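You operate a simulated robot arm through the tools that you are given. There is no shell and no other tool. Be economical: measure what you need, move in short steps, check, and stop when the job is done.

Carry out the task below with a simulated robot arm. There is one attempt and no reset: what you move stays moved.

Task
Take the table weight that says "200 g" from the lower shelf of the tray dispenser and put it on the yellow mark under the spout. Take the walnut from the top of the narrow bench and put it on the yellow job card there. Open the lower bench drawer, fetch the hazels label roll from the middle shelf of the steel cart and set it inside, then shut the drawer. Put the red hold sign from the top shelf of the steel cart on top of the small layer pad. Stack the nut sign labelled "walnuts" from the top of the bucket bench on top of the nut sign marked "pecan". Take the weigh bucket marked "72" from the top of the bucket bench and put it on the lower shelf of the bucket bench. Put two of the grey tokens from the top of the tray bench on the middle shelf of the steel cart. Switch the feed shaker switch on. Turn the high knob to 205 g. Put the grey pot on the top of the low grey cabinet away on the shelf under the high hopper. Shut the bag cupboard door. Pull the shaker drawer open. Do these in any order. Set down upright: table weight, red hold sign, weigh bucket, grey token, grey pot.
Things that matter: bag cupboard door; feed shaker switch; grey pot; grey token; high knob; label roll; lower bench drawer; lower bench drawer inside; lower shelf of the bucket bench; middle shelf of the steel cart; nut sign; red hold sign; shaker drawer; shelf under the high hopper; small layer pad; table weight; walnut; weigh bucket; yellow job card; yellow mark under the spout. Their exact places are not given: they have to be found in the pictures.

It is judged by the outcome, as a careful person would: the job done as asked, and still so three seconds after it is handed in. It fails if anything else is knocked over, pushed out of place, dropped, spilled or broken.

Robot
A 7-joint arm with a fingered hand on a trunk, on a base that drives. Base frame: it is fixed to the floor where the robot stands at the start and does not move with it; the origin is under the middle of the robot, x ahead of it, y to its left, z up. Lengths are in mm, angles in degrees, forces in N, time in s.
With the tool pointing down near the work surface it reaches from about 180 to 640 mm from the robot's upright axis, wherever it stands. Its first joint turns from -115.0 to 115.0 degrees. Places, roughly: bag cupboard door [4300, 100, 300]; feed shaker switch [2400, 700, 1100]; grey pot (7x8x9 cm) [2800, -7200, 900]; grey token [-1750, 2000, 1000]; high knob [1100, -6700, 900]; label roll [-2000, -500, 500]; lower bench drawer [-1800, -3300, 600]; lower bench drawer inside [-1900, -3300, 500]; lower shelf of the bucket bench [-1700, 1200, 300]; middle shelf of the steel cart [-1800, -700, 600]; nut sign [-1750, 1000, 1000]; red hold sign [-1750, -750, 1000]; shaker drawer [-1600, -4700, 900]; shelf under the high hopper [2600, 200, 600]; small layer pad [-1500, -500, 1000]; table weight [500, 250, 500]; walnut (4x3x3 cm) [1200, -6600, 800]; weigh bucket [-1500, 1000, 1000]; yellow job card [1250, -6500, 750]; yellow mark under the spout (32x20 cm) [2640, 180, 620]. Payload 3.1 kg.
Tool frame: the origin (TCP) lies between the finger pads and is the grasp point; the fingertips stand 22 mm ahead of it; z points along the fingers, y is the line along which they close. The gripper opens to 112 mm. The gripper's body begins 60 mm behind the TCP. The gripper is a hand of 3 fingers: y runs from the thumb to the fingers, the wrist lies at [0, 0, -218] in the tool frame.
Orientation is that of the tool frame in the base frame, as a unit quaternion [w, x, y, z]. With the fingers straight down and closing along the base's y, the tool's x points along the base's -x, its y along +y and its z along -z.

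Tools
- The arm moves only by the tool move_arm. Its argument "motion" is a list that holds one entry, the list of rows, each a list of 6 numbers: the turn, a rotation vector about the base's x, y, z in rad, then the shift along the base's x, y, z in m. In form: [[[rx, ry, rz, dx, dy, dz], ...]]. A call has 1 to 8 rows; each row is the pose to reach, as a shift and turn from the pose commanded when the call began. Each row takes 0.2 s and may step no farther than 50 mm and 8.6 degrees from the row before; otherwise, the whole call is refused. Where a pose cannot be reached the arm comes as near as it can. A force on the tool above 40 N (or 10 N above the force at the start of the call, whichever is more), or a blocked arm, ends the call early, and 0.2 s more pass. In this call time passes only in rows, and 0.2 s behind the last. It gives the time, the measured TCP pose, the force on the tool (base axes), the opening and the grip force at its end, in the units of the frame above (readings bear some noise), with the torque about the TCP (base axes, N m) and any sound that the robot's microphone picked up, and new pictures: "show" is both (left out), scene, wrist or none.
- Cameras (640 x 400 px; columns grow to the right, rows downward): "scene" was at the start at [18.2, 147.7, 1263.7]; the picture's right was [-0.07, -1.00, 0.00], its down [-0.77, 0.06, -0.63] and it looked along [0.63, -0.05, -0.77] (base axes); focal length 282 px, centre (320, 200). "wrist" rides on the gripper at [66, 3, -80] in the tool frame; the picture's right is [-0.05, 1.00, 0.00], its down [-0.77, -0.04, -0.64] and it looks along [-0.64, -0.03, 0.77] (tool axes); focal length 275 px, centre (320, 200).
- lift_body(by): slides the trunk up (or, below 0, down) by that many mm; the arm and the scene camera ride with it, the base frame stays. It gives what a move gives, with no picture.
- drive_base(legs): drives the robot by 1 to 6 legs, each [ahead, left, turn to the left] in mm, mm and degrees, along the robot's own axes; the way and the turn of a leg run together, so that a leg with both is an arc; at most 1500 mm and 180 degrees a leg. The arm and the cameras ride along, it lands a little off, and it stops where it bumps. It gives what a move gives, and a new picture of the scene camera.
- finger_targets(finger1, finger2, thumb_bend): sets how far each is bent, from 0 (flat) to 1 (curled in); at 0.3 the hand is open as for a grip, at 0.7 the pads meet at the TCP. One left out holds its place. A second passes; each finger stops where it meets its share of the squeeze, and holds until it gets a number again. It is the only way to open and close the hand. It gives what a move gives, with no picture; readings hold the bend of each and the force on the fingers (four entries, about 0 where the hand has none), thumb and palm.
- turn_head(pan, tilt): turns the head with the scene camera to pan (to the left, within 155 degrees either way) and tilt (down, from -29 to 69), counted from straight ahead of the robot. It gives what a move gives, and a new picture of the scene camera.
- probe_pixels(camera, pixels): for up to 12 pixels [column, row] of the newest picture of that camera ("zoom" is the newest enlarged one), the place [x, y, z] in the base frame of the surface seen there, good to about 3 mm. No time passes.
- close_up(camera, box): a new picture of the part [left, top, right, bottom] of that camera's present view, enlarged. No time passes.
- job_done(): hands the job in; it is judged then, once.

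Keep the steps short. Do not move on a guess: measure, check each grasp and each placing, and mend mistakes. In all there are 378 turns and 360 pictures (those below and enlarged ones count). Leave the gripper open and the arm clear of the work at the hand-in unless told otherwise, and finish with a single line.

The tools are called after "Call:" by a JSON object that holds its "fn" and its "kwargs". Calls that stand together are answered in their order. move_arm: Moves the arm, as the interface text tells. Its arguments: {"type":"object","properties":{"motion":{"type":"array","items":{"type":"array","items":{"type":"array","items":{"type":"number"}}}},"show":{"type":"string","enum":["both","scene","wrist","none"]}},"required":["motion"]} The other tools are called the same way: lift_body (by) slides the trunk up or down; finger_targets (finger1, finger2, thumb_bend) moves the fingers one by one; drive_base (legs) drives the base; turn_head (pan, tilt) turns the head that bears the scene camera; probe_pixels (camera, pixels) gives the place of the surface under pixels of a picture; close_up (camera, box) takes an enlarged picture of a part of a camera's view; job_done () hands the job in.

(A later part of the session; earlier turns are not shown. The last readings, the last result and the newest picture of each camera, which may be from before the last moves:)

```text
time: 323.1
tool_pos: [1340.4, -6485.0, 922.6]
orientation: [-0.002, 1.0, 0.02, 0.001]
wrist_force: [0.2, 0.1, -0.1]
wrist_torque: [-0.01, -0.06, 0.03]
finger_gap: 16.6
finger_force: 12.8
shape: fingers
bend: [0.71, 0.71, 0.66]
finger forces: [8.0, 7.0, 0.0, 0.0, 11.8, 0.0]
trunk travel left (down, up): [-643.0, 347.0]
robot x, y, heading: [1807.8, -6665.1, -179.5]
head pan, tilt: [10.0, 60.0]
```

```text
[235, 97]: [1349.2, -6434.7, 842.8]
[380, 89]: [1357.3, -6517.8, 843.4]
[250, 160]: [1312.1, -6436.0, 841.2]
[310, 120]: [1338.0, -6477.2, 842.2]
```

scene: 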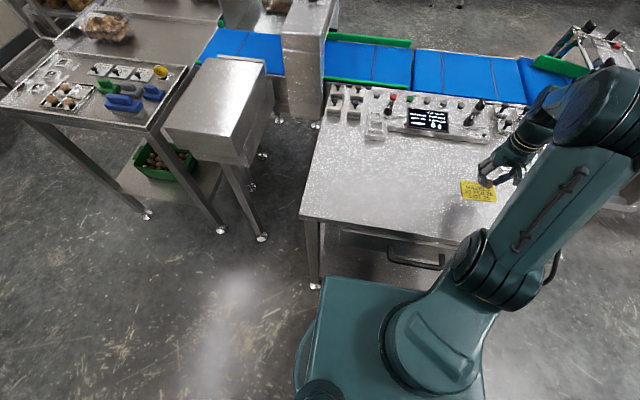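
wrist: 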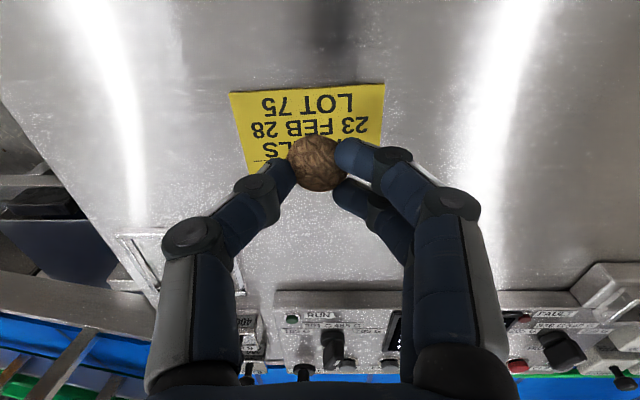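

Call:
{"fn": "move_arm", "kwargs": {"motion": [[[0, 0, 0, -0.008, 0.008, -0.02], [0, 0, 0, -0.008, 0.008, -0.045], [0, 0, 0, -0.008, 0.008, -0.05], [0, 0, 0, -0.008, 0.008, -0.052]]], "show": "wrist"}}

Call:
{"fn": "finger_targets", "kwargs": {"finger1": 0.66, "finger2": 0.66, "thumb_bend": 0.62}}

Call:
{"fn": "finger_targets", "kwargs": {"finger1": 0.45, "finger2": 0.45, "thumb_bend": 0.45}}

Call:
{"fn": "close_up", "kwargs": {"camera": "wrist", "box": [0, 0, 640, 400]}}

```text
time: 324.1
tool_pos: [1334.0, -6476.3, 873.3]
orientation: [-0.003, 1.0, 0.019, -0.002]
wrist_force: [-2.8, 0.1, 20.7]
wrist_torque: [0.16, 0.06, 0.02]
finger_gap: 16.5
finger_force: 22.0
shape: fingers
bend: [0.72, 0.72, 0.68]
finger forces: [11.2, 10.5, 0.0, 0.1, 21.9, 0.0]
trunk travel left (down, up): [-643.0, 347.0]
robot x, y, heading: [1809.3, -6657.6, -179.5]
head pan, tilt: [10.0, 60.0]
```

wrist: 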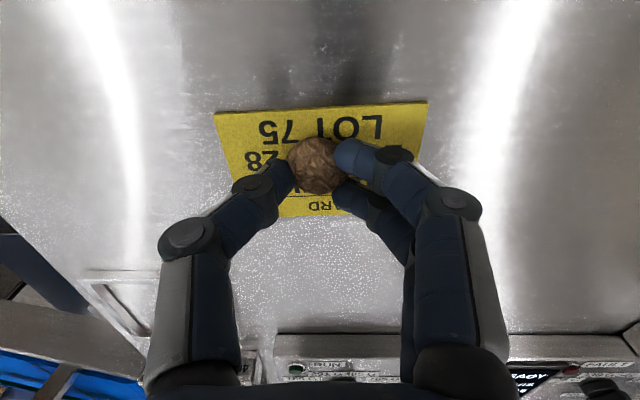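

```text
time: 325.1
tool_pos: [1336.4, -6478.0, 873.2]
orientation: [-0.001, 1.0, 0.019, 0.0]
wrist_force: [-3.4, -2.7, 17.5]
wrist_torque: [-0.12, 0.1, -0.01]
finger_gap: 21.9
finger_force: 9.6
shape: fingers
bend: [0.67, 0.69, 0.61]
finger forces: [6.1, 9.0, 0.1, 0.0, 4.8, 0.1]
trunk travel left (down, up): [-643.0, 347.0]
robot x, y, heading: [1811.8, -6663.3, -179.3]
head pan, tilt: [10.0, 60.0]
```

```text
time: 326.1
tool_pos: [1334.6, -6475.2, 871.7]
orientation: [-0.001, 1.0, 0.019, 0.001]
wrist_force: [-0.6, -0.2, -0.1]
wrist_torque: [-0.03, 0.01, 0.03]
finger_gap: 69.0
finger_force: 0.1
shape: fingers
bend: [0.45, 0.45, 0.45]
finger forces: [0.0, 0.0, 0.0, 0.0, 0.0, 0.0]
trunk travel left (down, up): [-643.0, 347.0]
robot x, y, heading: [1809.2, -6663.0, -179.6]
head pan, tilt: [10.0, 60.0]
```

```text
1.00 times, centred on (320, 200) of wrist (not enlarged: the box is as wide or as high as the picture)
```

zoom: 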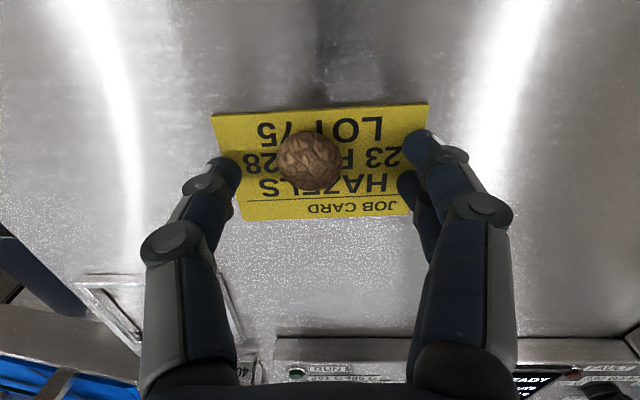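

Walnut rests on the card. Rise, then reach for the HIGH knob, turning the hand −31° to match its bar.

Call:
{"fn": "move_arm", "kwargs": {"motion": [[[0, 0, 0, 0, 0, 0.04], [0, 0, 0, 0, 0, 0.075]]], "show": "none"}}

Call:
{"fn": "move_arm", "kwargs": {"motion": [[[0, 0, -0.07, -0.03, -0.034, 0], [0, 0, -0.14, -0.06, -0.067, 0], [0, 0, -0.21, -0.09, -0.1, 0], [0, 0, -0.28, -0.12, -0.134, 0], [0, 0, -0.35, -0.15, -0.167, 0], [0, 0, -0.42, -0.18, -0.2, 0], [0, 0, -0.49, -0.21, -0.234, 0], [0, 0, -0.54, -0.238, -0.268, 0]]], "show": "both"}}

```text
time: 326.8
tool_pos: [1334.1, -6477.1, 946.2]
orientation: [-0.002, 1.0, 0.019, 0.001]
wrist_force: [-0.3, 0.1, -0.3]
wrist_torque: [-0.03, 0.0, 0.01]
finger_gap: 68.8
finger_force: 0.2
shape: fingers
bend: [0.45, 0.45, 0.45]
finger forces: [0.1, 0.0, 0.1, 0.1, 0.0, 0.1]
trunk travel left (down, up): [-643.0, 347.0]
robot x, y, heading: [1807.1, -6662.2, -179.5]
head pan, tilt: [10.0, 60.0]
```

```text
time: 328.6
tool_pos: [1158.1, -6752.2, 945.0]
orientation: [-0.004, 0.969, -0.249, 0.002]
wrist_force: [0.0, 0.0, -0.6]
wrist_torque: [-0.01, 0.01, 0.03]
finger_gap: 68.8
finger_force: 0.1
shape: fingers
bend: [0.45, 0.45, 0.45]
finger forces: [0.1, 0.0, 0.0, 0.0, 0.1, 0.0]
out of reach, approached as far as the arm can: row 7, 8
trunk travel left (down, up): [-643.0, 347.0]
robot x, y, heading: [1808.6, -6664.0, -179.2]
head pan, tilt: [10.0, 60.0]
```

scene: 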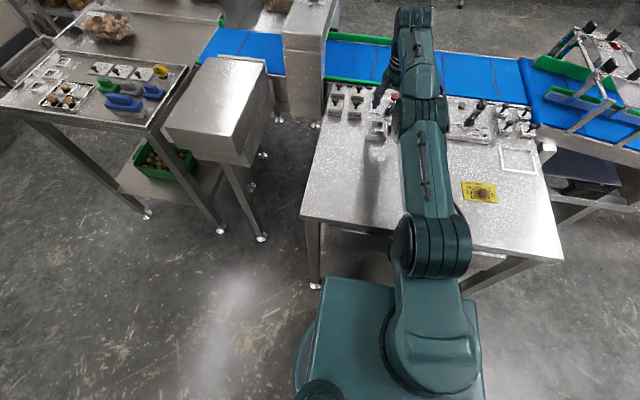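
wrist: 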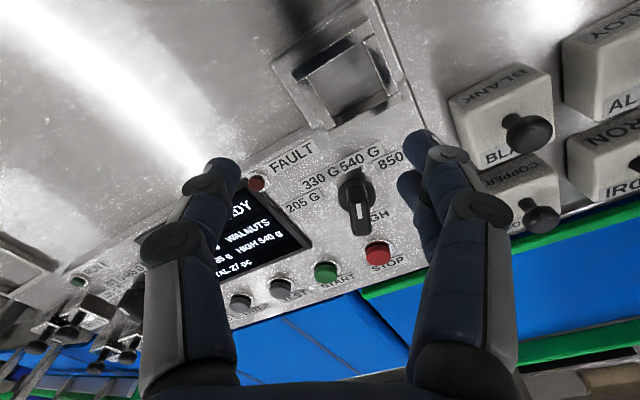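

Call:
{"fn": "close_up", "kwargs": {"camera": "wrist", "box": [270, 130, 430, 240]}}

Call:
{"fn": "probe_pixels", "kwargs": {"camera": "zoom", "pixels": [[340, 225], [360, 350], [345, 300], [230, 190], [320, 130], [110, 280], [480, 105], [440, 340]]}}

```text
3.64 times, centred on (350, 185) of wrist
```

zoom: 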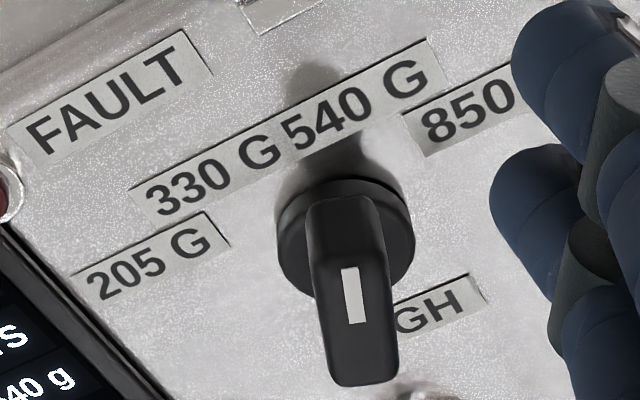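

```text
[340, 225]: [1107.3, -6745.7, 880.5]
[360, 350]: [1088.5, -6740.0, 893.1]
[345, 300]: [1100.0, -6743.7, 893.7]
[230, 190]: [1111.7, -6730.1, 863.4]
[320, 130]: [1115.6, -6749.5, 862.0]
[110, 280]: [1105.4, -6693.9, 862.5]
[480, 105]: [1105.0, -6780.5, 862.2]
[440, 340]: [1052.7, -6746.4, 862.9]
```

The arm is at full stretch (≈656 mm), ~60 mm short. I check how much closer the base can go to the bench legs.

Call:
{"fn": "turn_head", "kwargs": {"pan": 30, "tilt": 69}}

Call:
{"fn": "close_up", "kwargs": {"camera": "scene", "box": [240, 160, 560, 400]}}

```text
time: 329.4
tool_pos: [1158.4, -6749.2, 945.5]
orientation: [-0.002, 0.969, -0.247, 0.001]
wrist_force: [-0.3, 0.7, 0.7]
wrist_torque: [-0.03, 0.0, 0.0]
finger_gap: 69.0
finger_force: 0.2
shape: fingers
bend: [0.45, 0.45, 0.45]
finger forces: [0.0, 0.1, 0.0, 0.0, 0.0, 0.0]
trunk travel left (down, up): [-643.0, 347.0]
robot x, y, heading: [1805.3, -6660.7, -179.5]
head pan, tilt: [30.0, 68.8]
```

scene: 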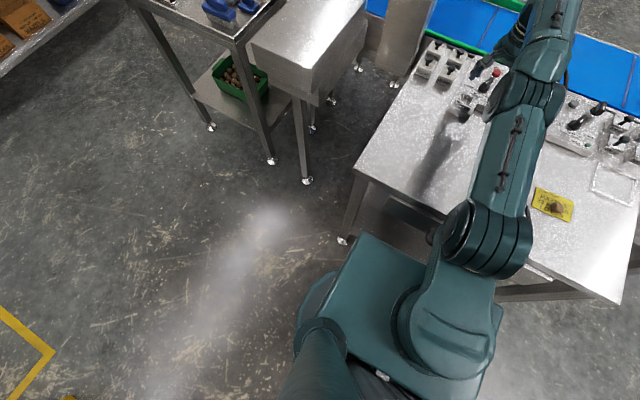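

```text
1.67 times, centred on (400, 280) of scene
```

zoom: 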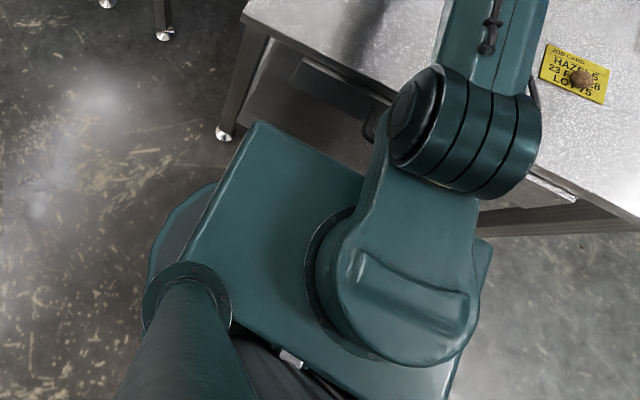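

Call:
{"fn": "probe_pixels", "kwargs": {"camera": "zoom", "pixels": [[175, 225], [155, 265], [205, 190], [260, 125], [200, 215], [224, 132], [490, 250], [370, 178], [560, 195]]}}

```text
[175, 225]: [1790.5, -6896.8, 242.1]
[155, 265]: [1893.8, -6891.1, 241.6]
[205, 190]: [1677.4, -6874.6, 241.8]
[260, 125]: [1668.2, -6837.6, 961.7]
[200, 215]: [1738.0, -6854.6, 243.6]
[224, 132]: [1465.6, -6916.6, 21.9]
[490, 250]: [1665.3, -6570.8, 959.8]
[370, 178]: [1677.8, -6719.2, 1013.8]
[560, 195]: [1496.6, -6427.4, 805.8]
```

Base top is z 242 with ~240–250 mm half-extent; there is room for 70 mm more. Drive ahead 70, left 40.

Call:
{"fn": "drive_base", "kwargs": {"legs": [[70, 40, 0]]}}

Call:
{"fn": "move_arm", "kwargs": {"motion": [[[0, 0, 0.06, 0.005, 0.02, 0], [0, 0, 0.12, 0.01, 0.04, 0]]], "show": "wrist"}}

```text
time: 330.6
tool_pos: [1090.7, -6786.7, 944.9]
orientation: [-0.001, 0.968, -0.25, 0.0]
wrist_force: [0.9, 0.2, -0.2]
wrist_torque: [0.03, 0.04, 0.02]
finger_gap: 68.9
finger_force: 0.0
shape: fingers
bend: [0.45, 0.45, 0.45]
finger forces: [0.0, 0.0, 0.1, 0.0, 0.1, 0.1]
trunk travel left (down, up): [-643.0, 347.0]
robot x, y, heading: [1738.4, -6701.6, -179.5]
head pan, tilt: [30.0, 68.8]
stopped in leg 1: the robot was blocked; the commanded pose is now the measured one
```

scene: 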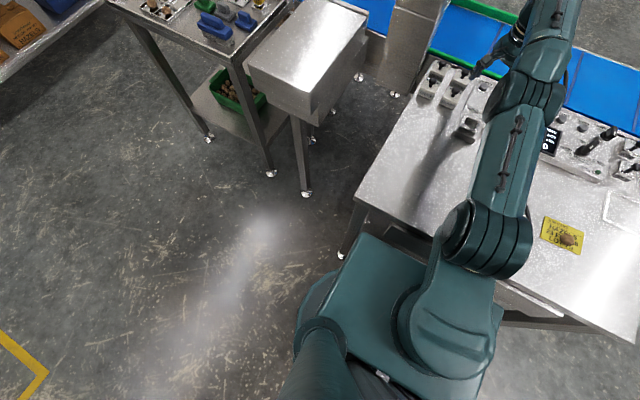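

```text
time: 331.2
tool_pos: [1100.1, -6749.2, 945.3]
orientation: [-0.002, 0.982, -0.19, 0.001]
wrist_force: [0.9, -0.7, 0.8]
wrist_torque: [-0.01, -0.02, -0.03]
finger_gap: 69.2
finger_force: 0.1
shape: fingers
bend: [0.45, 0.45, 0.45]
finger forces: [0.0, 0.0, 0.0, 0.0, 0.0, 0.0]
trunk travel left (down, up): [-643.0, 347.0]
robot x, y, heading: [1738.3, -6705.5, -179.6]
head pan, tilt: [30.0, 68.8]
```

wrist: 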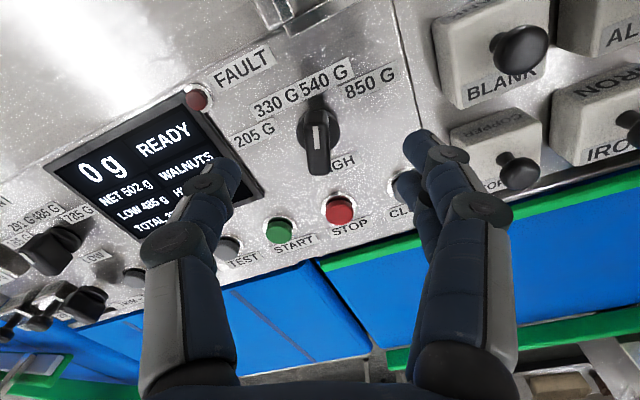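

Call:
{"fn": "close_up", "kwargs": {"camera": "wrist", "box": [240, 60, 400, 190]}}

Call:
{"fn": "probe_pixels", "kwargs": {"camera": "zoom", "pixels": [[307, 305], [310, 360], [305, 400], [312, 420], [290, 300], [330, 300], [250, 280], [390, 260]]}}

```text
3.08 times, centred on (320, 125) of wrist
```

zoom: 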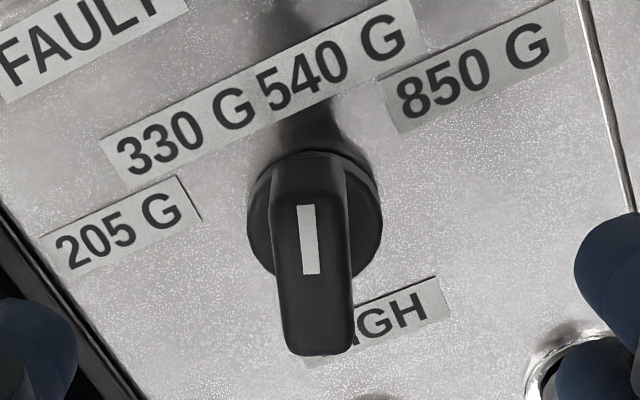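

```text
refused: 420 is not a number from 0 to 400
```

Call:
{"fn": "probe_pixels", "kwargs": {"camera": "zoom", "pixels": [[307, 215], [312, 280], [315, 345], [285, 290], [340, 280], [270, 240], [370, 225]]}}

```text
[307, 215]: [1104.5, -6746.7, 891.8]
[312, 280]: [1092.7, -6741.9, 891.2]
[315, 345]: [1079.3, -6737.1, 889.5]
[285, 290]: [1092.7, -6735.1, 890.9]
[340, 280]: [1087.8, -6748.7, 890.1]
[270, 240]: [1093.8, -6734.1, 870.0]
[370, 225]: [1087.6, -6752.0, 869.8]
```

Bar centre (1092,-6742), top z 891, aligned with the hand. Narrow the fingers, then descend to z≈903.

Call:
{"fn": "finger_targets", "kwargs": {"finger1": 0.58, "finger2": 0.58, "thumb_bend": 0.58}}

Call:
{"fn": "move_arm", "kwargs": {"motion": [[[0, 0, 0, -0.008, 0.007, 0], [0, 0, 0, -0.008, 0.007, -0.02], [0, 0, 0, -0.008, 0.007, -0.042]]], "show": "wrist"}}

```text
time: 332.2
tool_pos: [1101.4, -6748.1, 947.7]
orientation: [0.0, 0.982, -0.19, 0.002]
wrist_force: [0.0, -0.9, 0.0]
wrist_torque: [-0.01, 0.02, -0.01]
finger_gap: 35.9
finger_force: 0.0
shape: fingers
bend: [0.57, 0.57, 0.57]
finger forces: [0.0, 0.0, 0.0, 0.1, 0.0, 0.0]
trunk travel left (down, up): [-643.0, 347.0]
robot x, y, heading: [1739.0, -6703.1, -179.7]
head pan, tilt: [30.0, 68.8]
```

```text
time: 333.0
tool_pos: [1093.6, -6741.0, 902.3]
orientation: [-0.002, 0.982, -0.19, 0.001]
wrist_force: [0.7, -0.9, 0.3]
wrist_torque: [0.02, 0.01, 0.0]
finger_gap: 35.8
finger_force: 0.0
shape: fingers
bend: [0.57, 0.57, 0.57]
finger forces: [0.1, 0.0, 0.0, 0.0, 0.1, 0.1]
trunk travel left (down, up): [-643.0, 347.0]
robot x, y, heading: [1739.8, -6700.7, -179.6]
head pan, tilt: [30.0, 68.8]
```

wrist: 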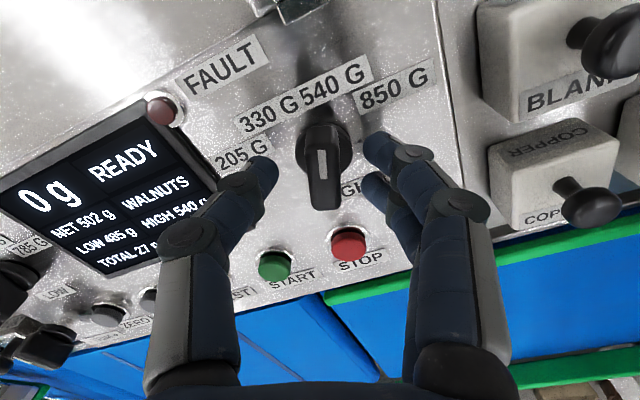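

Well placed around the bar. Close, then turn about +41° as a first half.

Call:
{"fn": "finger_targets", "kwargs": {"finger1": 0.75, "finger2": 0.75, "thumb_bend": 0.75}}

Call:
{"fn": "move_arm", "kwargs": {"motion": [[[0, 0, 0.1, 0, 0, 0], [0, 0, 0.2, 0, 0, 0], [0, 0, 0.3, 0, 0, 0], [0, 0, 0.4, 0, 0, 0], [0, 0, 0.5, 0, 0, 0], [0, 0, 0.6, 0, 0, 0], [0, 0, 0.7, 0, 0, 0]]], "show": "wrist"}}

```text
time: 334.0
tool_pos: [1092.7, -6742.2, 902.0]
orientation: [-0.002, 0.982, -0.19, 0.002]
wrist_force: [1.0, -4.8, -7.8]
wrist_torque: [-0.04, -0.05, 0.01]
finger_gap: 10.4
finger_force: 10.0
shape: fingers
bend: [0.71, 0.71, 0.69]
finger forces: [6.0, 6.4, 0.0, 0.0, 8.5, 0.1]
trunk travel left (down, up): [-643.0, 347.0]
robot x, y, heading: [1743.9, -6702.8, -179.6]
head pan, tilt: [30.0, 68.8]
```

```text
time: 335.6
tool_pos: [1093.1, -6741.8, 901.6]
orientation: [-0.002, 0.987, 0.158, 0.001]
wrist_force: [1.5, -5.5, -6.9]
wrist_torque: [-0.03, 0.01, -0.01]
finger_gap: 10.4
finger_force: 9.6
shape: fingers
bend: [0.71, 0.71, 0.69]
finger forces: [6.3, 6.6, 0.0, 0.0, 7.6, 0.1]
trunk travel left (down, up): [-643.0, 347.0]
robot x, y, heading: [1741.5, -6701.6, -179.6]
head pan, tilt: [30.0, 68.8]
```

wrist: 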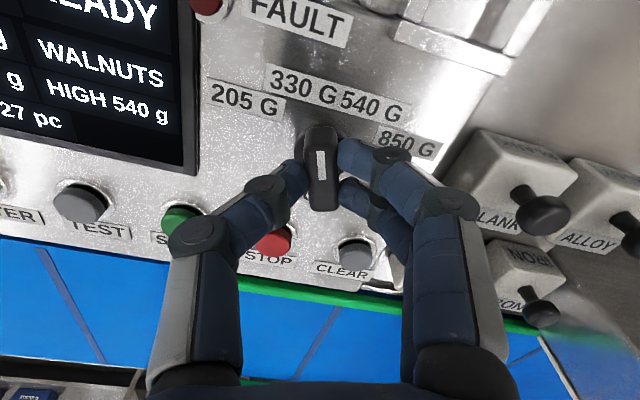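

Call:
{"fn": "move_arm", "kwargs": {"motion": [[[0, 0, 0.1, 0, 0, 0], [0, 0, 0.2, 0, 0, 0], [0, 0, 0.3, 0, 0, 0], [0, 0, 0.4, 0, 0, 0], [0, 0, 0.5, 0, 0, 0], [0, 0, 0.6, 0, 0, 0], [0, 0, 0.7, 0, 0, 0], [0, 0, 0.785, 0, 0, 0]]], "show": "wrist"}}

```text
time: 337.4
tool_pos: [1092.1, -6740.6, 901.2]
orientation: [-0.001, 0.851, 0.524, 0.0]
wrist_force: [-1.9, -4.1, -4.0]
wrist_torque: [-0.07, 0.07, -0.09]
finger_gap: 10.8
finger_force: 10.7
shape: fingers
bend: [0.71, 0.71, 0.69]
finger forces: [6.0, 4.9, 0.0, 0.0, 10.6, 0.1]
trunk travel left (down, up): [-643.0, 347.0]
robot x, y, heading: [1739.9, -6703.3, -179.7]
head pan, tilt: [30.0, 68.8]
```

wrist: 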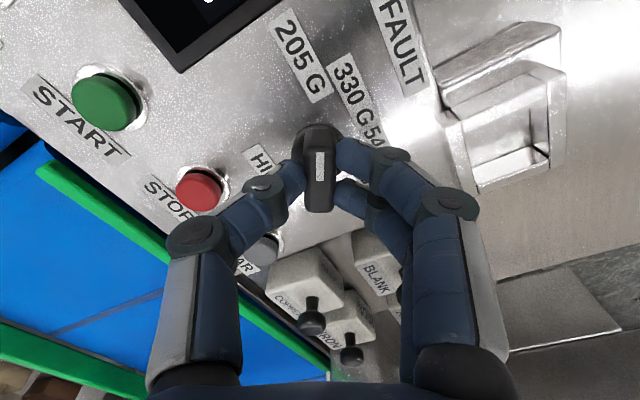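

Pointer now points at 205 G. Release and check.

Call:
{"fn": "finger_targets", "kwargs": {"finger1": 0.57, "finger2": 0.57, "thumb_bend": 0.57}}

Call:
{"fn": "move_arm", "kwargs": {"motion": [[[0, 0, 0, 0, 0, 0.03], [0, 0, 0, 0, 0, 0.06]]], "show": "none"}}

Call:
{"fn": "close_up", "kwargs": {"camera": "wrist", "box": [220, 20, 420, 200]}}

```text
time: 338.4
tool_pos: [1092.4, -6740.5, 901.9]
orientation: [-0.002, 0.852, 0.524, 0.0]
wrist_force: [0.0, 1.5, -0.3]
wrist_torque: [0.0, 0.03, 0.01]
finger_gap: 37.3
finger_force: 0.2
shape: fingers
bend: [0.56, 0.56, 0.56]
finger forces: [0.0, 0.0, 0.1, 0.0, 0.0, 0.0]
trunk travel left (down, up): [-643.0, 347.0]
robot x, y, heading: [1739.9, -6704.6, -179.8]
head pan, tilt: [30.0, 68.8]
```

```text
time: 339.0
tool_pos: [1091.9, -6740.1, 964.4]
orientation: [-0.002, 0.852, 0.524, -0.001]
wrist_force: [-0.2, -0.5, 0.6]
wrist_torque: [-0.01, -0.01, 0.05]
finger_gap: 37.5
finger_force: 0.0
shape: fingers
bend: [0.56, 0.56, 0.56]
finger forces: [0.0, 0.1, 0.0, 0.1, 0.0, 0.0]
trunk travel left (down, up): [-643.0, 347.0]
robot x, y, heading: [1739.1, -6703.3, -179.6]
head pan, tilt: [30.0, 68.8]
```

```text
2.22 times, centred on (320, 110) of wrist
```

zoom: 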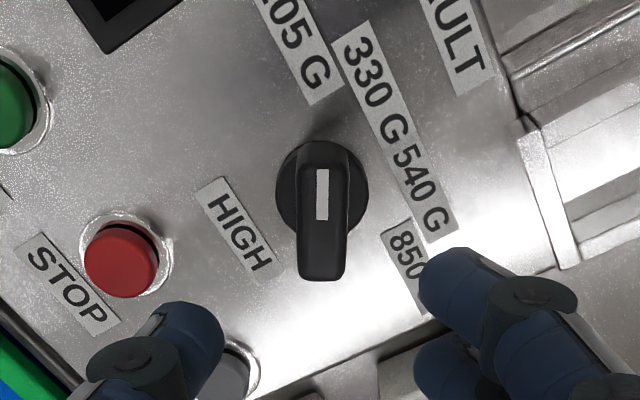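

Knob set at 205 G. Retract and straighten the hand, back away, and turn toward the grey cabinet.

Call:
{"fn": "move_arm", "kwargs": {"motion": [[[0, 0, -0.13, 0.03, 0, 0.03], [0, 0, -0.26, 0.07, 0.01, 0.06], [0, 0, -0.39, 0.11, 0.02, 0.08], [0, 0, -0.52, 0.15, 0.03, 0.09], [0, 0, -0.65, 0.19, 0.03, 0.1], [0, 0, -0.78, 0.23, 0.03, 0.1], [0, 0, -0.91, 0.27, 0.02, 0.1], [0, 0, -1.04, 0.31, 0.0, 0.1]]], "show": "none"}}

Call:
{"fn": "drive_base", "kwargs": {"legs": [[-350, 0, 0], [0, 0, 180]]}}

Call:
{"fn": "turn_head", "kwargs": {"pan": -5, "tilt": 35}}

```text
refused: row 2 steps farther than a row can; nothing moved
```

```text
time: 348.6
tool_pos: [2738.8, -6656.4, 964.4]
orientation: [0.0, -0.527, 0.85, -0.002]
wrist_force: [0.0, 0.1, -0.1]
wrist_torque: [-0.06, -0.02, 0.03]
finger_gap: 37.5
finger_force: 0.1
shape: fingers
bend: [0.56, 0.56, 0.56]
finger forces: [0.1, 0.0, 0.0, 0.1, 0.0, 0.1]
trunk travel left (down, up): [-643.0, 347.0]
robot x, y, heading: [2094.3, -6700.5, 1.0]
head pan, tilt: [30.0, 68.8]
```

scene: 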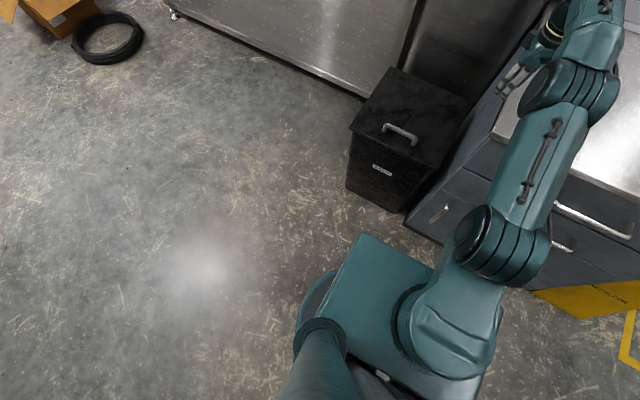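

```text
time: 349.6
tool_pos: [2740.0, -6656.8, 963.2]
orientation: [0.0, -0.528, 0.849, -0.002]
wrist_force: [-0.2, -0.2, -0.5]
wrist_torque: [0.01, 0.04, 0.0]
finger_gap: 37.6
finger_force: 0.0
shape: fingers
bend: [0.56, 0.56, 0.56]
finger forces: [0.1, 0.0, 0.0, 0.0, 0.1, 0.0]
trunk travel left (down, up): [-643.0, 347.0]
robot x, y, heading: [2093.2, -6701.4, 1.0]
head pan, tilt: [-5.0, 35.0]
```

scene: 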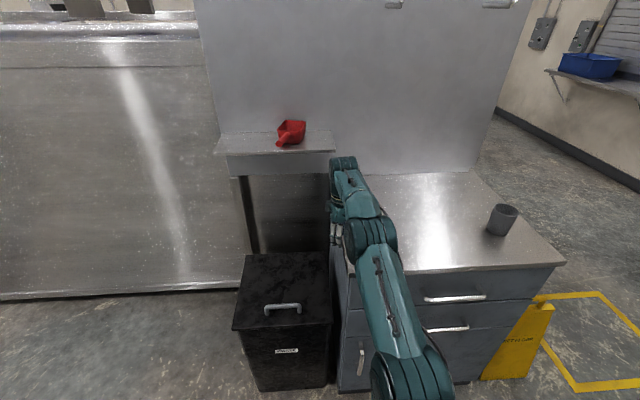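

Arm is still stretched (the retract was refused) but nothing was touched. Retract it now.

Call:
{"fn": "move_arm", "kwargs": {"motion": [[[0, 0, -0.13, -0.035, 0, 0.01], [0, 0, -0.26, -0.07, 0, 0.02], [0, 0, -0.39, -0.105, 0, 0.03], [0, 0, -0.52, -0.14, 0, 0.04], [0, 0, -0.65, -0.175, 0, 0.05], [0, 0, -0.78, -0.21, 0, 0.06], [0, 0, -0.91, -0.245, 0, 0.07], [0, 0, -1.04, -0.28, 0, 0.08]]], "show": "scene"}}

Call:
{"fn": "probe_pixels", "kwargs": {"camera": "scene", "pixels": [[503, 207], [503, 215], [497, 230], [510, 212], [490, 210], [516, 210], [430, 200], [430, 265]]}}

```text
time: 351.4
tool_pos: [2458.9, -6659.7, 1044.4]
orientation: [0.0, -0.035, 0.999, -0.001]
wrist_force: [-0.2, -0.8, -0.2]
wrist_torque: [-0.02, -0.01, 0.0]
finger_gap: 37.9
finger_force: 0.0
shape: fingers
bend: [0.56, 0.56, 0.56]
finger forces: [0.0, 0.0, 0.0, 0.0, 0.0, 0.0]
trunk travel left (down, up): [-643.0, 347.0]
robot x, y, heading: [2091.8, -6697.7, 1.1]
head pan, tilt: [-5.0, 35.0]
```

scene: 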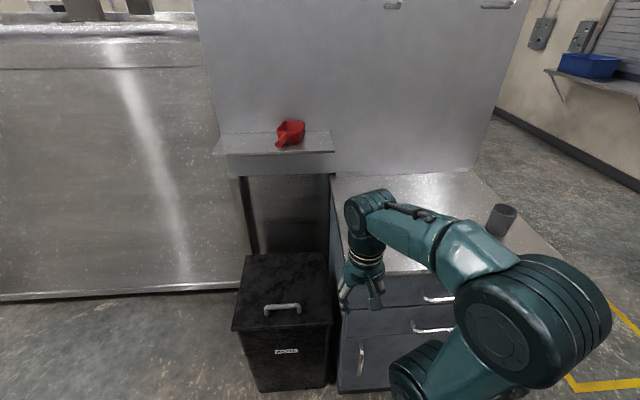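

```text
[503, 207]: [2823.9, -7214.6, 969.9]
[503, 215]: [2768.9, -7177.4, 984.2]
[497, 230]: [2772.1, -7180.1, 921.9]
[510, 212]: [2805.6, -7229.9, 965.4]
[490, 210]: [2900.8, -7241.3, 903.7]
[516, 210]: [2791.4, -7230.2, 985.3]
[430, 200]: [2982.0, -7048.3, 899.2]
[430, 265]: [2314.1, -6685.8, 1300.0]
```

Pot centre ≈(2800,-7205), rim z≈987, cabinet top 900. Move in front of it.

Call:
{"fn": "drive_base", "kwargs": {"legs": [[0, -550, -1], [150, 0, 0]]}}

Call:
{"fn": "finger_targets", "kwargs": {"finger1": 0.3, "finger2": 0.3, "thumb_bend": 0.3}}

Call:
{"fn": "move_arm", "kwargs": {"motion": [[[0, 0, -0.06, 0.045, 0, 0.0], [0, 0, -0.06, 0.09, 0, 0.0], [0, 0, -0.06, 0.135, 0, 0.0], [0, 0, -0.06, 0.18, 0, 0.0]]], "show": "both"}}

```text
time: 355.6
tool_pos: [2619.0, -7215.7, 1044.0]
orientation: [-0.001, -0.03, 1.0, -0.002]
wrist_force: [-0.1, -0.4, 0.1]
wrist_torque: [-0.01, 0.02, 0.02]
finger_gap: 37.6
finger_force: 0.0
shape: fingers
bend: [0.56, 0.56, 0.56]
finger forces: [0.0, 0.0, 0.1, 0.2, 0.0, 0.0]
trunk travel left (down, up): [-643.0, 347.0]
robot x, y, heading: [2248.4, -7250.1, 0.4]
head pan, tilt: [-5.0, 35.0]
```

scene: 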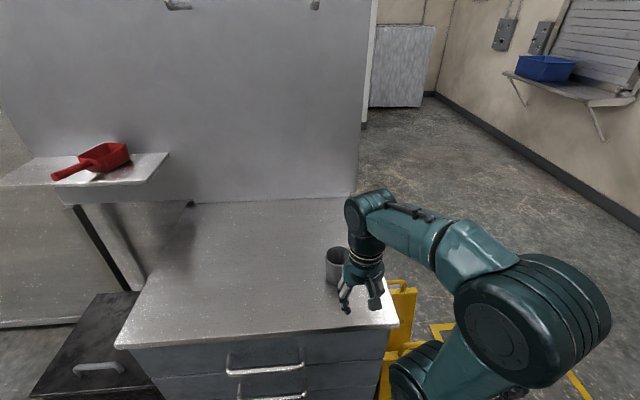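

```text
time: 356.6
tool_pos: [2617.6, -7215.4, 1043.5]
orientation: [-0.001, -0.03, 1.0, -0.002]
wrist_force: [-0.9, -0.1, 0.1]
wrist_torque: [-0.01, -0.04, 0.0]
finger_gap: 111.2
finger_force: 0.0
shape: fingers
bend: [0.3, 0.3, 0.3]
finger forces: [0.0, 0.0, 0.0, 0.0, 0.0, 0.1]
trunk travel left (down, up): [-643.0, 347.0]
robot x, y, heading: [2246.2, -7253.0, 0.3]
head pan, tilt: [-5.0, 35.0]
```

```text
time: 357.6
tool_pos: [2799.9, -7215.9, 1041.9]
orientation: [-0.001, 0.0, 1.0, -0.003]
wrist_force: [0.5, 0.1, 0.6]
wrist_torque: [0.02, 0.01, 0.03]
finger_gap: 111.1
finger_force: 0.1
shape: fingers
bend: [0.3, 0.3, 0.3]
finger forces: [0.0, 0.0, 0.0, 0.0, 0.0, 0.0]
trunk travel left (down, up): [-643.0, 347.0]
robot x, y, heading: [2252.3, -7252.3, 0.2]
head pan, tilt: [-5.0, 35.0]
```

scene: 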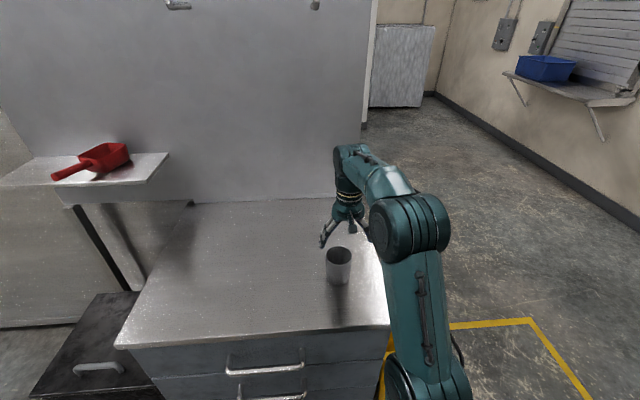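
wrist: 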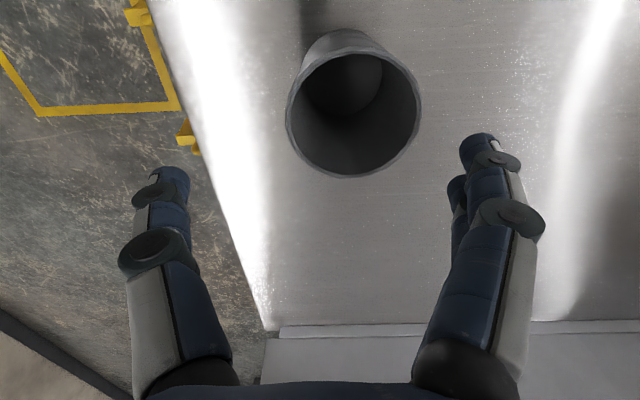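

Call:
{"fn": "probe_pixels", "kwargs": {"camera": "wrist", "pixels": [[289, 115], [419, 108], [348, 174], [352, 57], [330, 40], [410, 140]]}}

```text
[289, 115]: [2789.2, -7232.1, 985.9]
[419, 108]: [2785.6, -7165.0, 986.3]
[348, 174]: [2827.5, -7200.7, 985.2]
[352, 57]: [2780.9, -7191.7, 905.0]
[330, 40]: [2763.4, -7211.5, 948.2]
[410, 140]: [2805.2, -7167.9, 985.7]
```

Call:
{"fn": "move_arm", "kwargs": {"motion": [[[0, 0, 0, -0.008, 0.017, 0], [0, 0, 0, -0.008, 0.017, -0.04], [0, 0, 0, -0.008, 0.017, -0.087]]], "show": "none"}}

Call:
{"fn": "finger_targets", "kwargs": {"finger1": 0.7, "finger2": 0.7, "thumb_bend": 0.7}}

Call:
{"fn": "move_arm", "kwargs": {"motion": [[[0, 0, 0, 0, 0, 0.03], [0, 0, 0, 0, 0, 0.07]]], "show": "wrist"}}

```text
time: 358.4
tool_pos: [2792.0, -7197.6, 952.9]
orientation: [-0.001, 0.0, 1.0, -0.002]
wrist_force: [-0.7, -1.1, 1.1]
wrist_torque: [-0.02, 0.04, -0.02]
finger_gap: 111.3
finger_force: 0.3
shape: fingers
bend: [0.3, 0.3, 0.3]
finger forces: [0.0, 0.1, 0.0, 0.1, 0.5, 0.0]
trunk travel left (down, up): [-643.0, 347.0]
robot x, y, heading: [2251.0, -7252.3, 0.2]
head pan, tilt: [-5.0, 35.0]
```

```text
time: 359.4
tool_pos: [2789.7, -7198.0, 952.7]
orientation: [-0.002, 0.0, 1.0, -0.001]
wrist_force: [0.0, 0.5, 0.8]
wrist_torque: [0.07, 0.0, 0.01]
finger_gap: 54.8
finger_force: 26.1
shape: fingers
bend: [0.54, 0.53, 0.58]
finger forces: [12.2, 14.3, 0.1, 0.0, 26.1, 0.0]
trunk travel left (down, up): [-643.0, 347.0]
robot x, y, heading: [2248.9, -7253.0, 0.3]
head pan, tilt: [-5.0, 35.0]
```

```text
time: 360.0
tool_pos: [2791.3, -7198.4, 1026.9]
orientation: [0.0, 0.0, 1.0, -0.002]
wrist_force: [0.1, 0.1, 0.3]
wrist_torque: [0.0, 0.01, -0.01]
finger_gap: 55.0
finger_force: 25.7
shape: fingers
bend: [0.54, 0.53, 0.58]
finger forces: [11.9, 14.3, 0.0, 0.1, 25.6, 0.0]
trunk travel left (down, up): [-643.0, 347.0]
robot x, y, heading: [2252.8, -7253.2, 0.6]
head pan, tilt: [-5.0, 35.0]
```

wrist: 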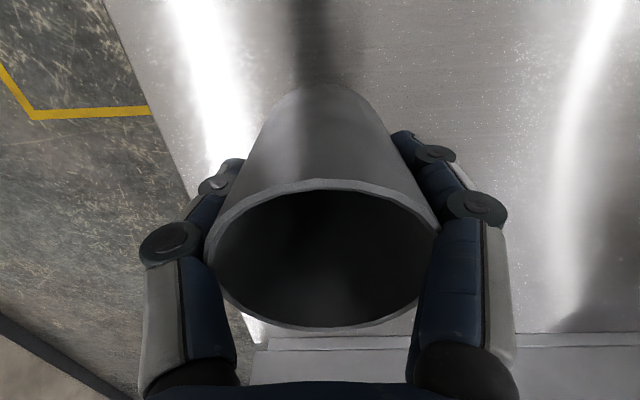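

Pot held. Retract the arm and start the known route back to the hopper.

Call:
{"fn": "move_arm", "kwargs": {"motion": [[[0, 0, 0, -0.05, 0, 0.02], [0, 0, 0, -0.1, 0, 0.03], [0, 0, 0, -0.15, 0, 0.03], [0, 0, 0, -0.2, 0, 0.03]]], "show": "none"}}

Call:
{"fn": "drive_base", "kwargs": {"legs": [[-100, 0, 0], [0, -700, 0], [1500, 0, 0], [1220, 0, 0], [0, 0, 90]]}}

Call:
{"fn": "turn_head", "kwargs": {"pan": 0, "tilt": 20}}

```text
refused: row 1 steps farther than a row can; nothing moved
```

```text
time: 381.2
tool_pos: [4838.1, -7448.8, 1026.0]
orientation: [0.0, -0.697, 0.717, -0.002]
wrist_force: [0.0, 0.0, -0.8]
wrist_torque: [0.0, -0.02, -0.02]
finger_gap: 54.4
finger_force: 25.3
shape: fingers
bend: [0.54, 0.53, 0.58]
finger forces: [11.1, 14.6, 0.0, 0.1, 25.1, 0.0]
trunk travel left (down, up): [-643.0, 347.0]
robot x, y, heading: [4875.9, -7992.4, 88.7]
head pan, tilt: [-5.0, 35.0]
```

scene: 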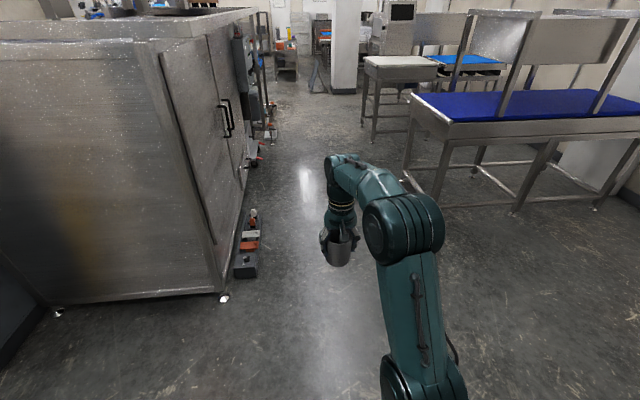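

```text
time: 382.0
tool_pos: [4838.2, -7446.9, 1024.7]
orientation: [0.0, -0.697, 0.717, -0.001]
wrist_force: [0.1, -0.1, -1.2]
wrist_torque: [0.01, -0.01, 0.01]
finger_gap: 54.8
finger_force: 25.2
shape: fingers
bend: [0.54, 0.53, 0.58]
finger forces: [11.0, 14.7, 0.1, 0.0, 25.0, 0.1]
trunk travel left (down, up): [-643.0, 347.0]
robot x, y, heading: [4876.0, -7990.0, 88.4]
head pan, tilt: [0.0, 20.0]
```

scene: 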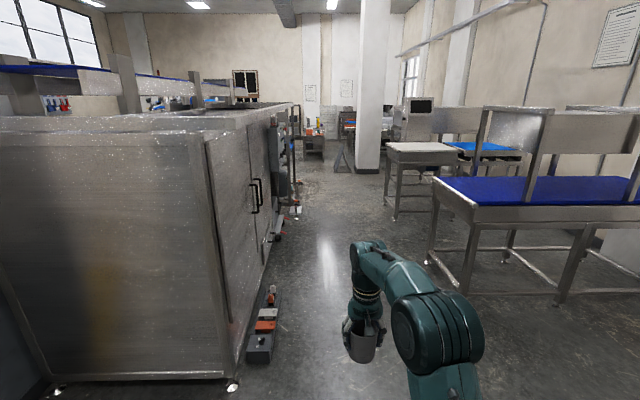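

Call:
{"fn": "move_arm", "kwargs": {"motion": [[[0, 0, 0, 0, -0.045, 0.01], [0, 0, 0, 0, -0.09, 0.02], [0, 0, 0, 0, -0.135, 0.03], [0, 0, 0, 0, -0.18, 0.04]]], "show": "none"}}

Call:
{"fn": "drive_base", "kwargs": {"legs": [[0, -20, 1.3], [1500, 0, 0], [1500, 0, 0], [1500, 0, 0], [1500, 0, 0]]}}

```text
time: 383.0
tool_pos: [4839.1, -7631.3, 1068.8]
orientation: [0.0, -0.696, 0.718, -0.001]
wrist_force: [0.4, -0.5, 0.4]
wrist_torque: [0.0, 0.08, 0.0]
finger_gap: 54.8
finger_force: 25.3
shape: fingers
bend: [0.54, 0.53, 0.58]
finger forces: [10.9, 14.7, 0.0, 0.0, 24.7, 0.1]
trunk travel left (down, up): [-643.0, 347.0]
robot x, y, heading: [4884.3, -7992.4, 88.5]
head pan, tilt: [0.0, 20.0]
```

```text
time: 410.4
tool_pos: [5035.1, -1874.8, 1069.5]
orientation: [0.002, -0.674, 0.739, -0.002]
wrist_force: [0.6, 0.1, -0.4]
wrist_torque: [-0.01, -0.04, -0.01]
finger_gap: 54.7
finger_force: 24.9
shape: fingers
bend: [0.54, 0.53, 0.58]
finger forces: [11.1, 14.8, 0.1, 0.2, 24.7, 0.0]
trunk travel left (down, up): [-643.0, 347.0]
robot x, y, heading: [5053.5, -2237.8, 85.1]
head pan, tilt: [0.0, 20.0]
stopped in leg 5: the robot was blocked; the commanded pose is now the measured one
```

scene: 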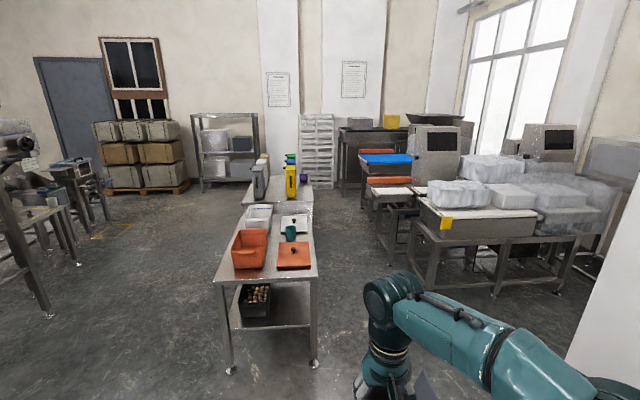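

Blocked by something in front (the leaning board or pillar). Back off a bit and look.

Call:
{"fn": "drive_base", "kwargs": {"legs": [[-150, 0, 4], [0, 700, 0]]}}

Call:
{"fn": "turn_head", "kwargs": {"pan": -45, "tilt": 30}}

```text
time: 415.1
tool_pos: [4327.6, -2009.1, 1068.7]
orientation: [0.0, -0.694, 0.72, -0.001]
wrist_force: [0.5, -0.2, -0.2]
wrist_torque: [-0.01, 0.0, -0.04]
finger_gap: 54.6
finger_force: 26.1
shape: fingers
bend: [0.54, 0.53, 0.58]
finger forces: [11.1, 14.7, 0.0, 0.1, 24.6, 0.0]
trunk travel left (down, up): [-643.0, 347.0]
robot x, y, heading: [4366.6, -2371.2, 88.2]
head pan, tilt: [0.0, 20.0]
```

scene: 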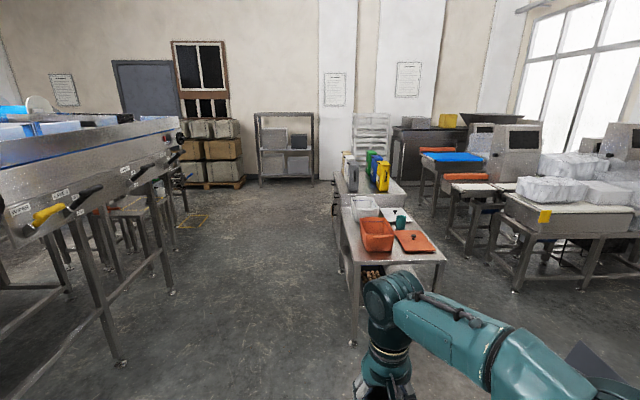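

```text
time: 416.2
tool_pos: [4328.9, -2009.1, 1067.9]
orientation: [0.001, -0.694, 0.72, -0.002]
wrist_force: [0.3, 0.2, -0.1]
wrist_torque: [0.0, 0.03, 0.01]
finger_gap: 54.6
finger_force: 25.3
shape: fingers
bend: [0.54, 0.53, 0.58]
finger forces: [11.1, 14.7, 0.0, 0.0, 24.6, 0.0]
trunk travel left (down, up): [-643.0, 347.0]
robot x, y, heading: [4367.7, -2368.7, 88.1]
head pan, tilt: [-45.0, 30.0]
```

scene: 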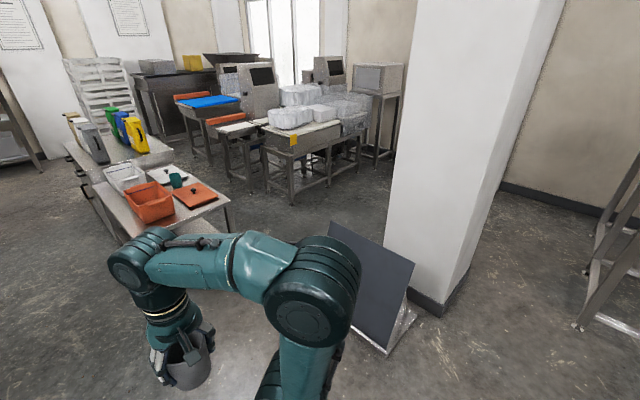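

Board still leans in place. Continue: left, ahead, turn to face the shelf.

Call:
{"fn": "drive_base", "kwargs": {"legs": [[0, 720, 1.8], [1300, 0, 0], [1250, 0, 0], [0, 0, 90]]}}

Call:
{"fn": "turn_head", "kwargs": {"pan": 0, "tilt": 30}}

```text
time: 436.0
tool_pos: [3324.4, 152.6, 1068.8]
orientation: [-0.002, 1.0, -0.018, 0.001]
wrist_force: [0.1, -0.2, -0.4]
wrist_torque: [0.03, 0.0, 0.03]
finger_gap: 54.3
finger_force: 24.9
shape: fingers
bend: [0.54, 0.53, 0.58]
finger forces: [10.8, 14.9, 0.0, 0.0, 24.3, 0.0]
trunk travel left (down, up): [-643.0, 347.0]
robot x, y, heading: [3684.8, 194.2, 178.4]
head pan, tilt: [-45.0, 30.0]
```

scene: 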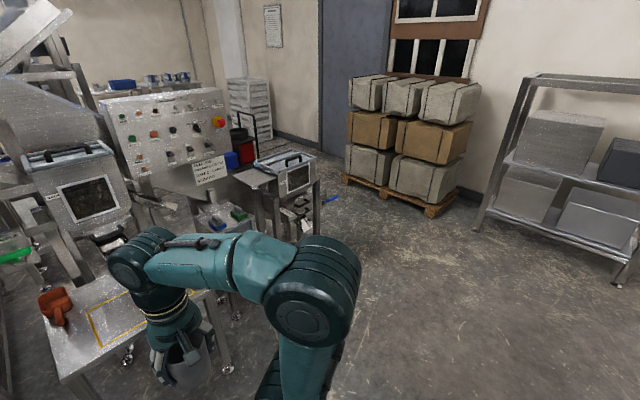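

```text
time: 437.1
tool_pos: [3324.3, 154.5, 1067.9]
orientation: [-0.002, 1.0, -0.018, 0.0]
wrist_force: [0.1, 0.3, -0.2]
wrist_torque: [0.0, -0.03, -0.05]
finger_gap: 54.7
finger_force: 24.9
shape: fingers
bend: [0.54, 0.53, 0.58]
finger forces: [10.8, 14.9, 0.0, 0.1, 24.3, 0.0]
trunk travel left (down, up): [-643.0, 347.0]
robot x, y, heading: [3688.7, 187.4, 178.3]
head pan, tilt: [0.0, 30.0]
```

scene: 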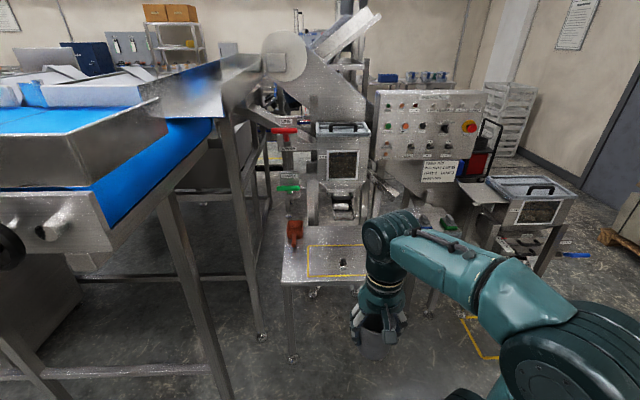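

I'll set the pot on the shelf's free right-rear strip next to the cup, clear of mark and weight. Drive up and look.

Call:
{"fn": "drive_base", "kwargs": {"legs": [[0, -235, 1.6], [500, 0, 0]]}}

Call:
{"fn": "turn_head", "kwargs": {"pan": 5, "tilt": 48}}

Call:
{"fn": "close_up", "kwargs": {"camera": "scene", "box": [160, 40, 480, 240]}}

```text
time: 441.4
tool_pos: [2834.6, 369.3, 1068.3]
orientation: [-0.002, 1.0, 0.003, 0.001]
wrist_force: [-0.8, 1.3, 0.5]
wrist_torque: [0.02, -0.01, -0.01]
finger_gap: 54.4
finger_force: 25.1
shape: fingers
bend: [0.54, 0.53, 0.58]
finger forces: [10.8, 14.9, 0.1, 0.0, 24.3, 0.0]
trunk travel left (down, up): [-643.0, 347.0]
robot x, y, heading: [3196.6, 423.2, -179.2]
head pan, tilt: [0.0, 30.0]
```

scene: 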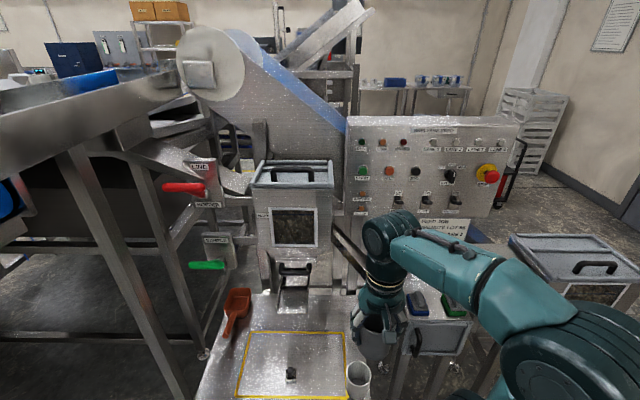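

```text
time: 442.2
tool_pos: [2834.8, 369.7, 1068.3]
orientation: [-0.001, 1.0, 0.004, 0.001]
wrist_force: [-0.5, -0.5, -0.7]
wrist_torque: [0.0, -0.02, 0.01]
finger_gap: 54.4
finger_force: 24.6
shape: fingers
bend: [0.54, 0.53, 0.58]
finger forces: [10.9, 14.9, 0.0, 0.0, 24.3, 0.0]
trunk travel left (down, up): [-643.0, 347.0]
robot x, y, heading: [3198.2, 418.2, -178.9]
head pan, tilt: [5.0, 48.0]
```

scene: 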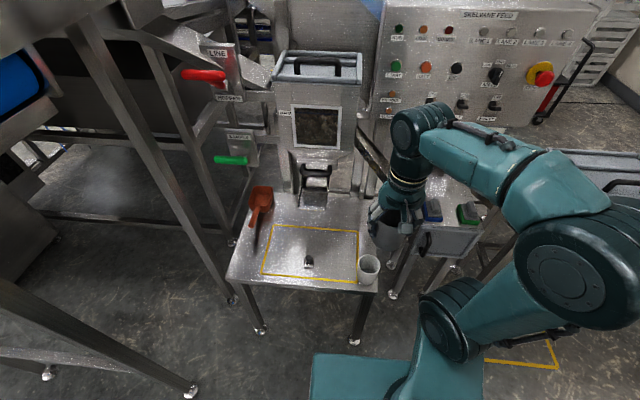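

```text
2.00 times, centred on (320, 140) of scene
```

zoom: 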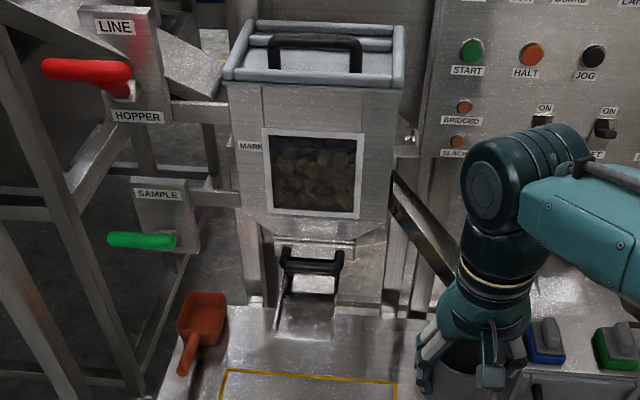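

Call:
{"fn": "probe_pixels", "kwargs": {"camera": "scene", "pixels": [[234, 272], [264, 273], [256, 248], [250, 240], [271, 228], [356, 232], [374, 290], [378, 255], [345, 205], [240, 255], [309, 262]]}}

```text
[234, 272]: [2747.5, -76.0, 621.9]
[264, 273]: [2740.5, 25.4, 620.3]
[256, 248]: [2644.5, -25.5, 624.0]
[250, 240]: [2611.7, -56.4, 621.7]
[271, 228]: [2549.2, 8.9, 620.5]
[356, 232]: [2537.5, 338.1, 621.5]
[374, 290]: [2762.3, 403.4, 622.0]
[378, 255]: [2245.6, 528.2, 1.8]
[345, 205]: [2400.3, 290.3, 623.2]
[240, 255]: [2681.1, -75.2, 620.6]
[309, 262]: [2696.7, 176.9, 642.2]
```

Call:
{"fn": "probe_pixels", "kwargs": {"camera": "scene", "pixels": [[205, 200], [215, 240], [170, 160], [228, 250], [190, 100], [165, 200], [120, 90]]}}

```text
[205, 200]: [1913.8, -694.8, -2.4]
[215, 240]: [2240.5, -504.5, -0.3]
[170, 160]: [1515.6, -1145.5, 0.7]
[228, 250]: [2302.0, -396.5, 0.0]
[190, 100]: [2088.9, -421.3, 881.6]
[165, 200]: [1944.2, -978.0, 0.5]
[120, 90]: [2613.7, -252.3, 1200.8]
```

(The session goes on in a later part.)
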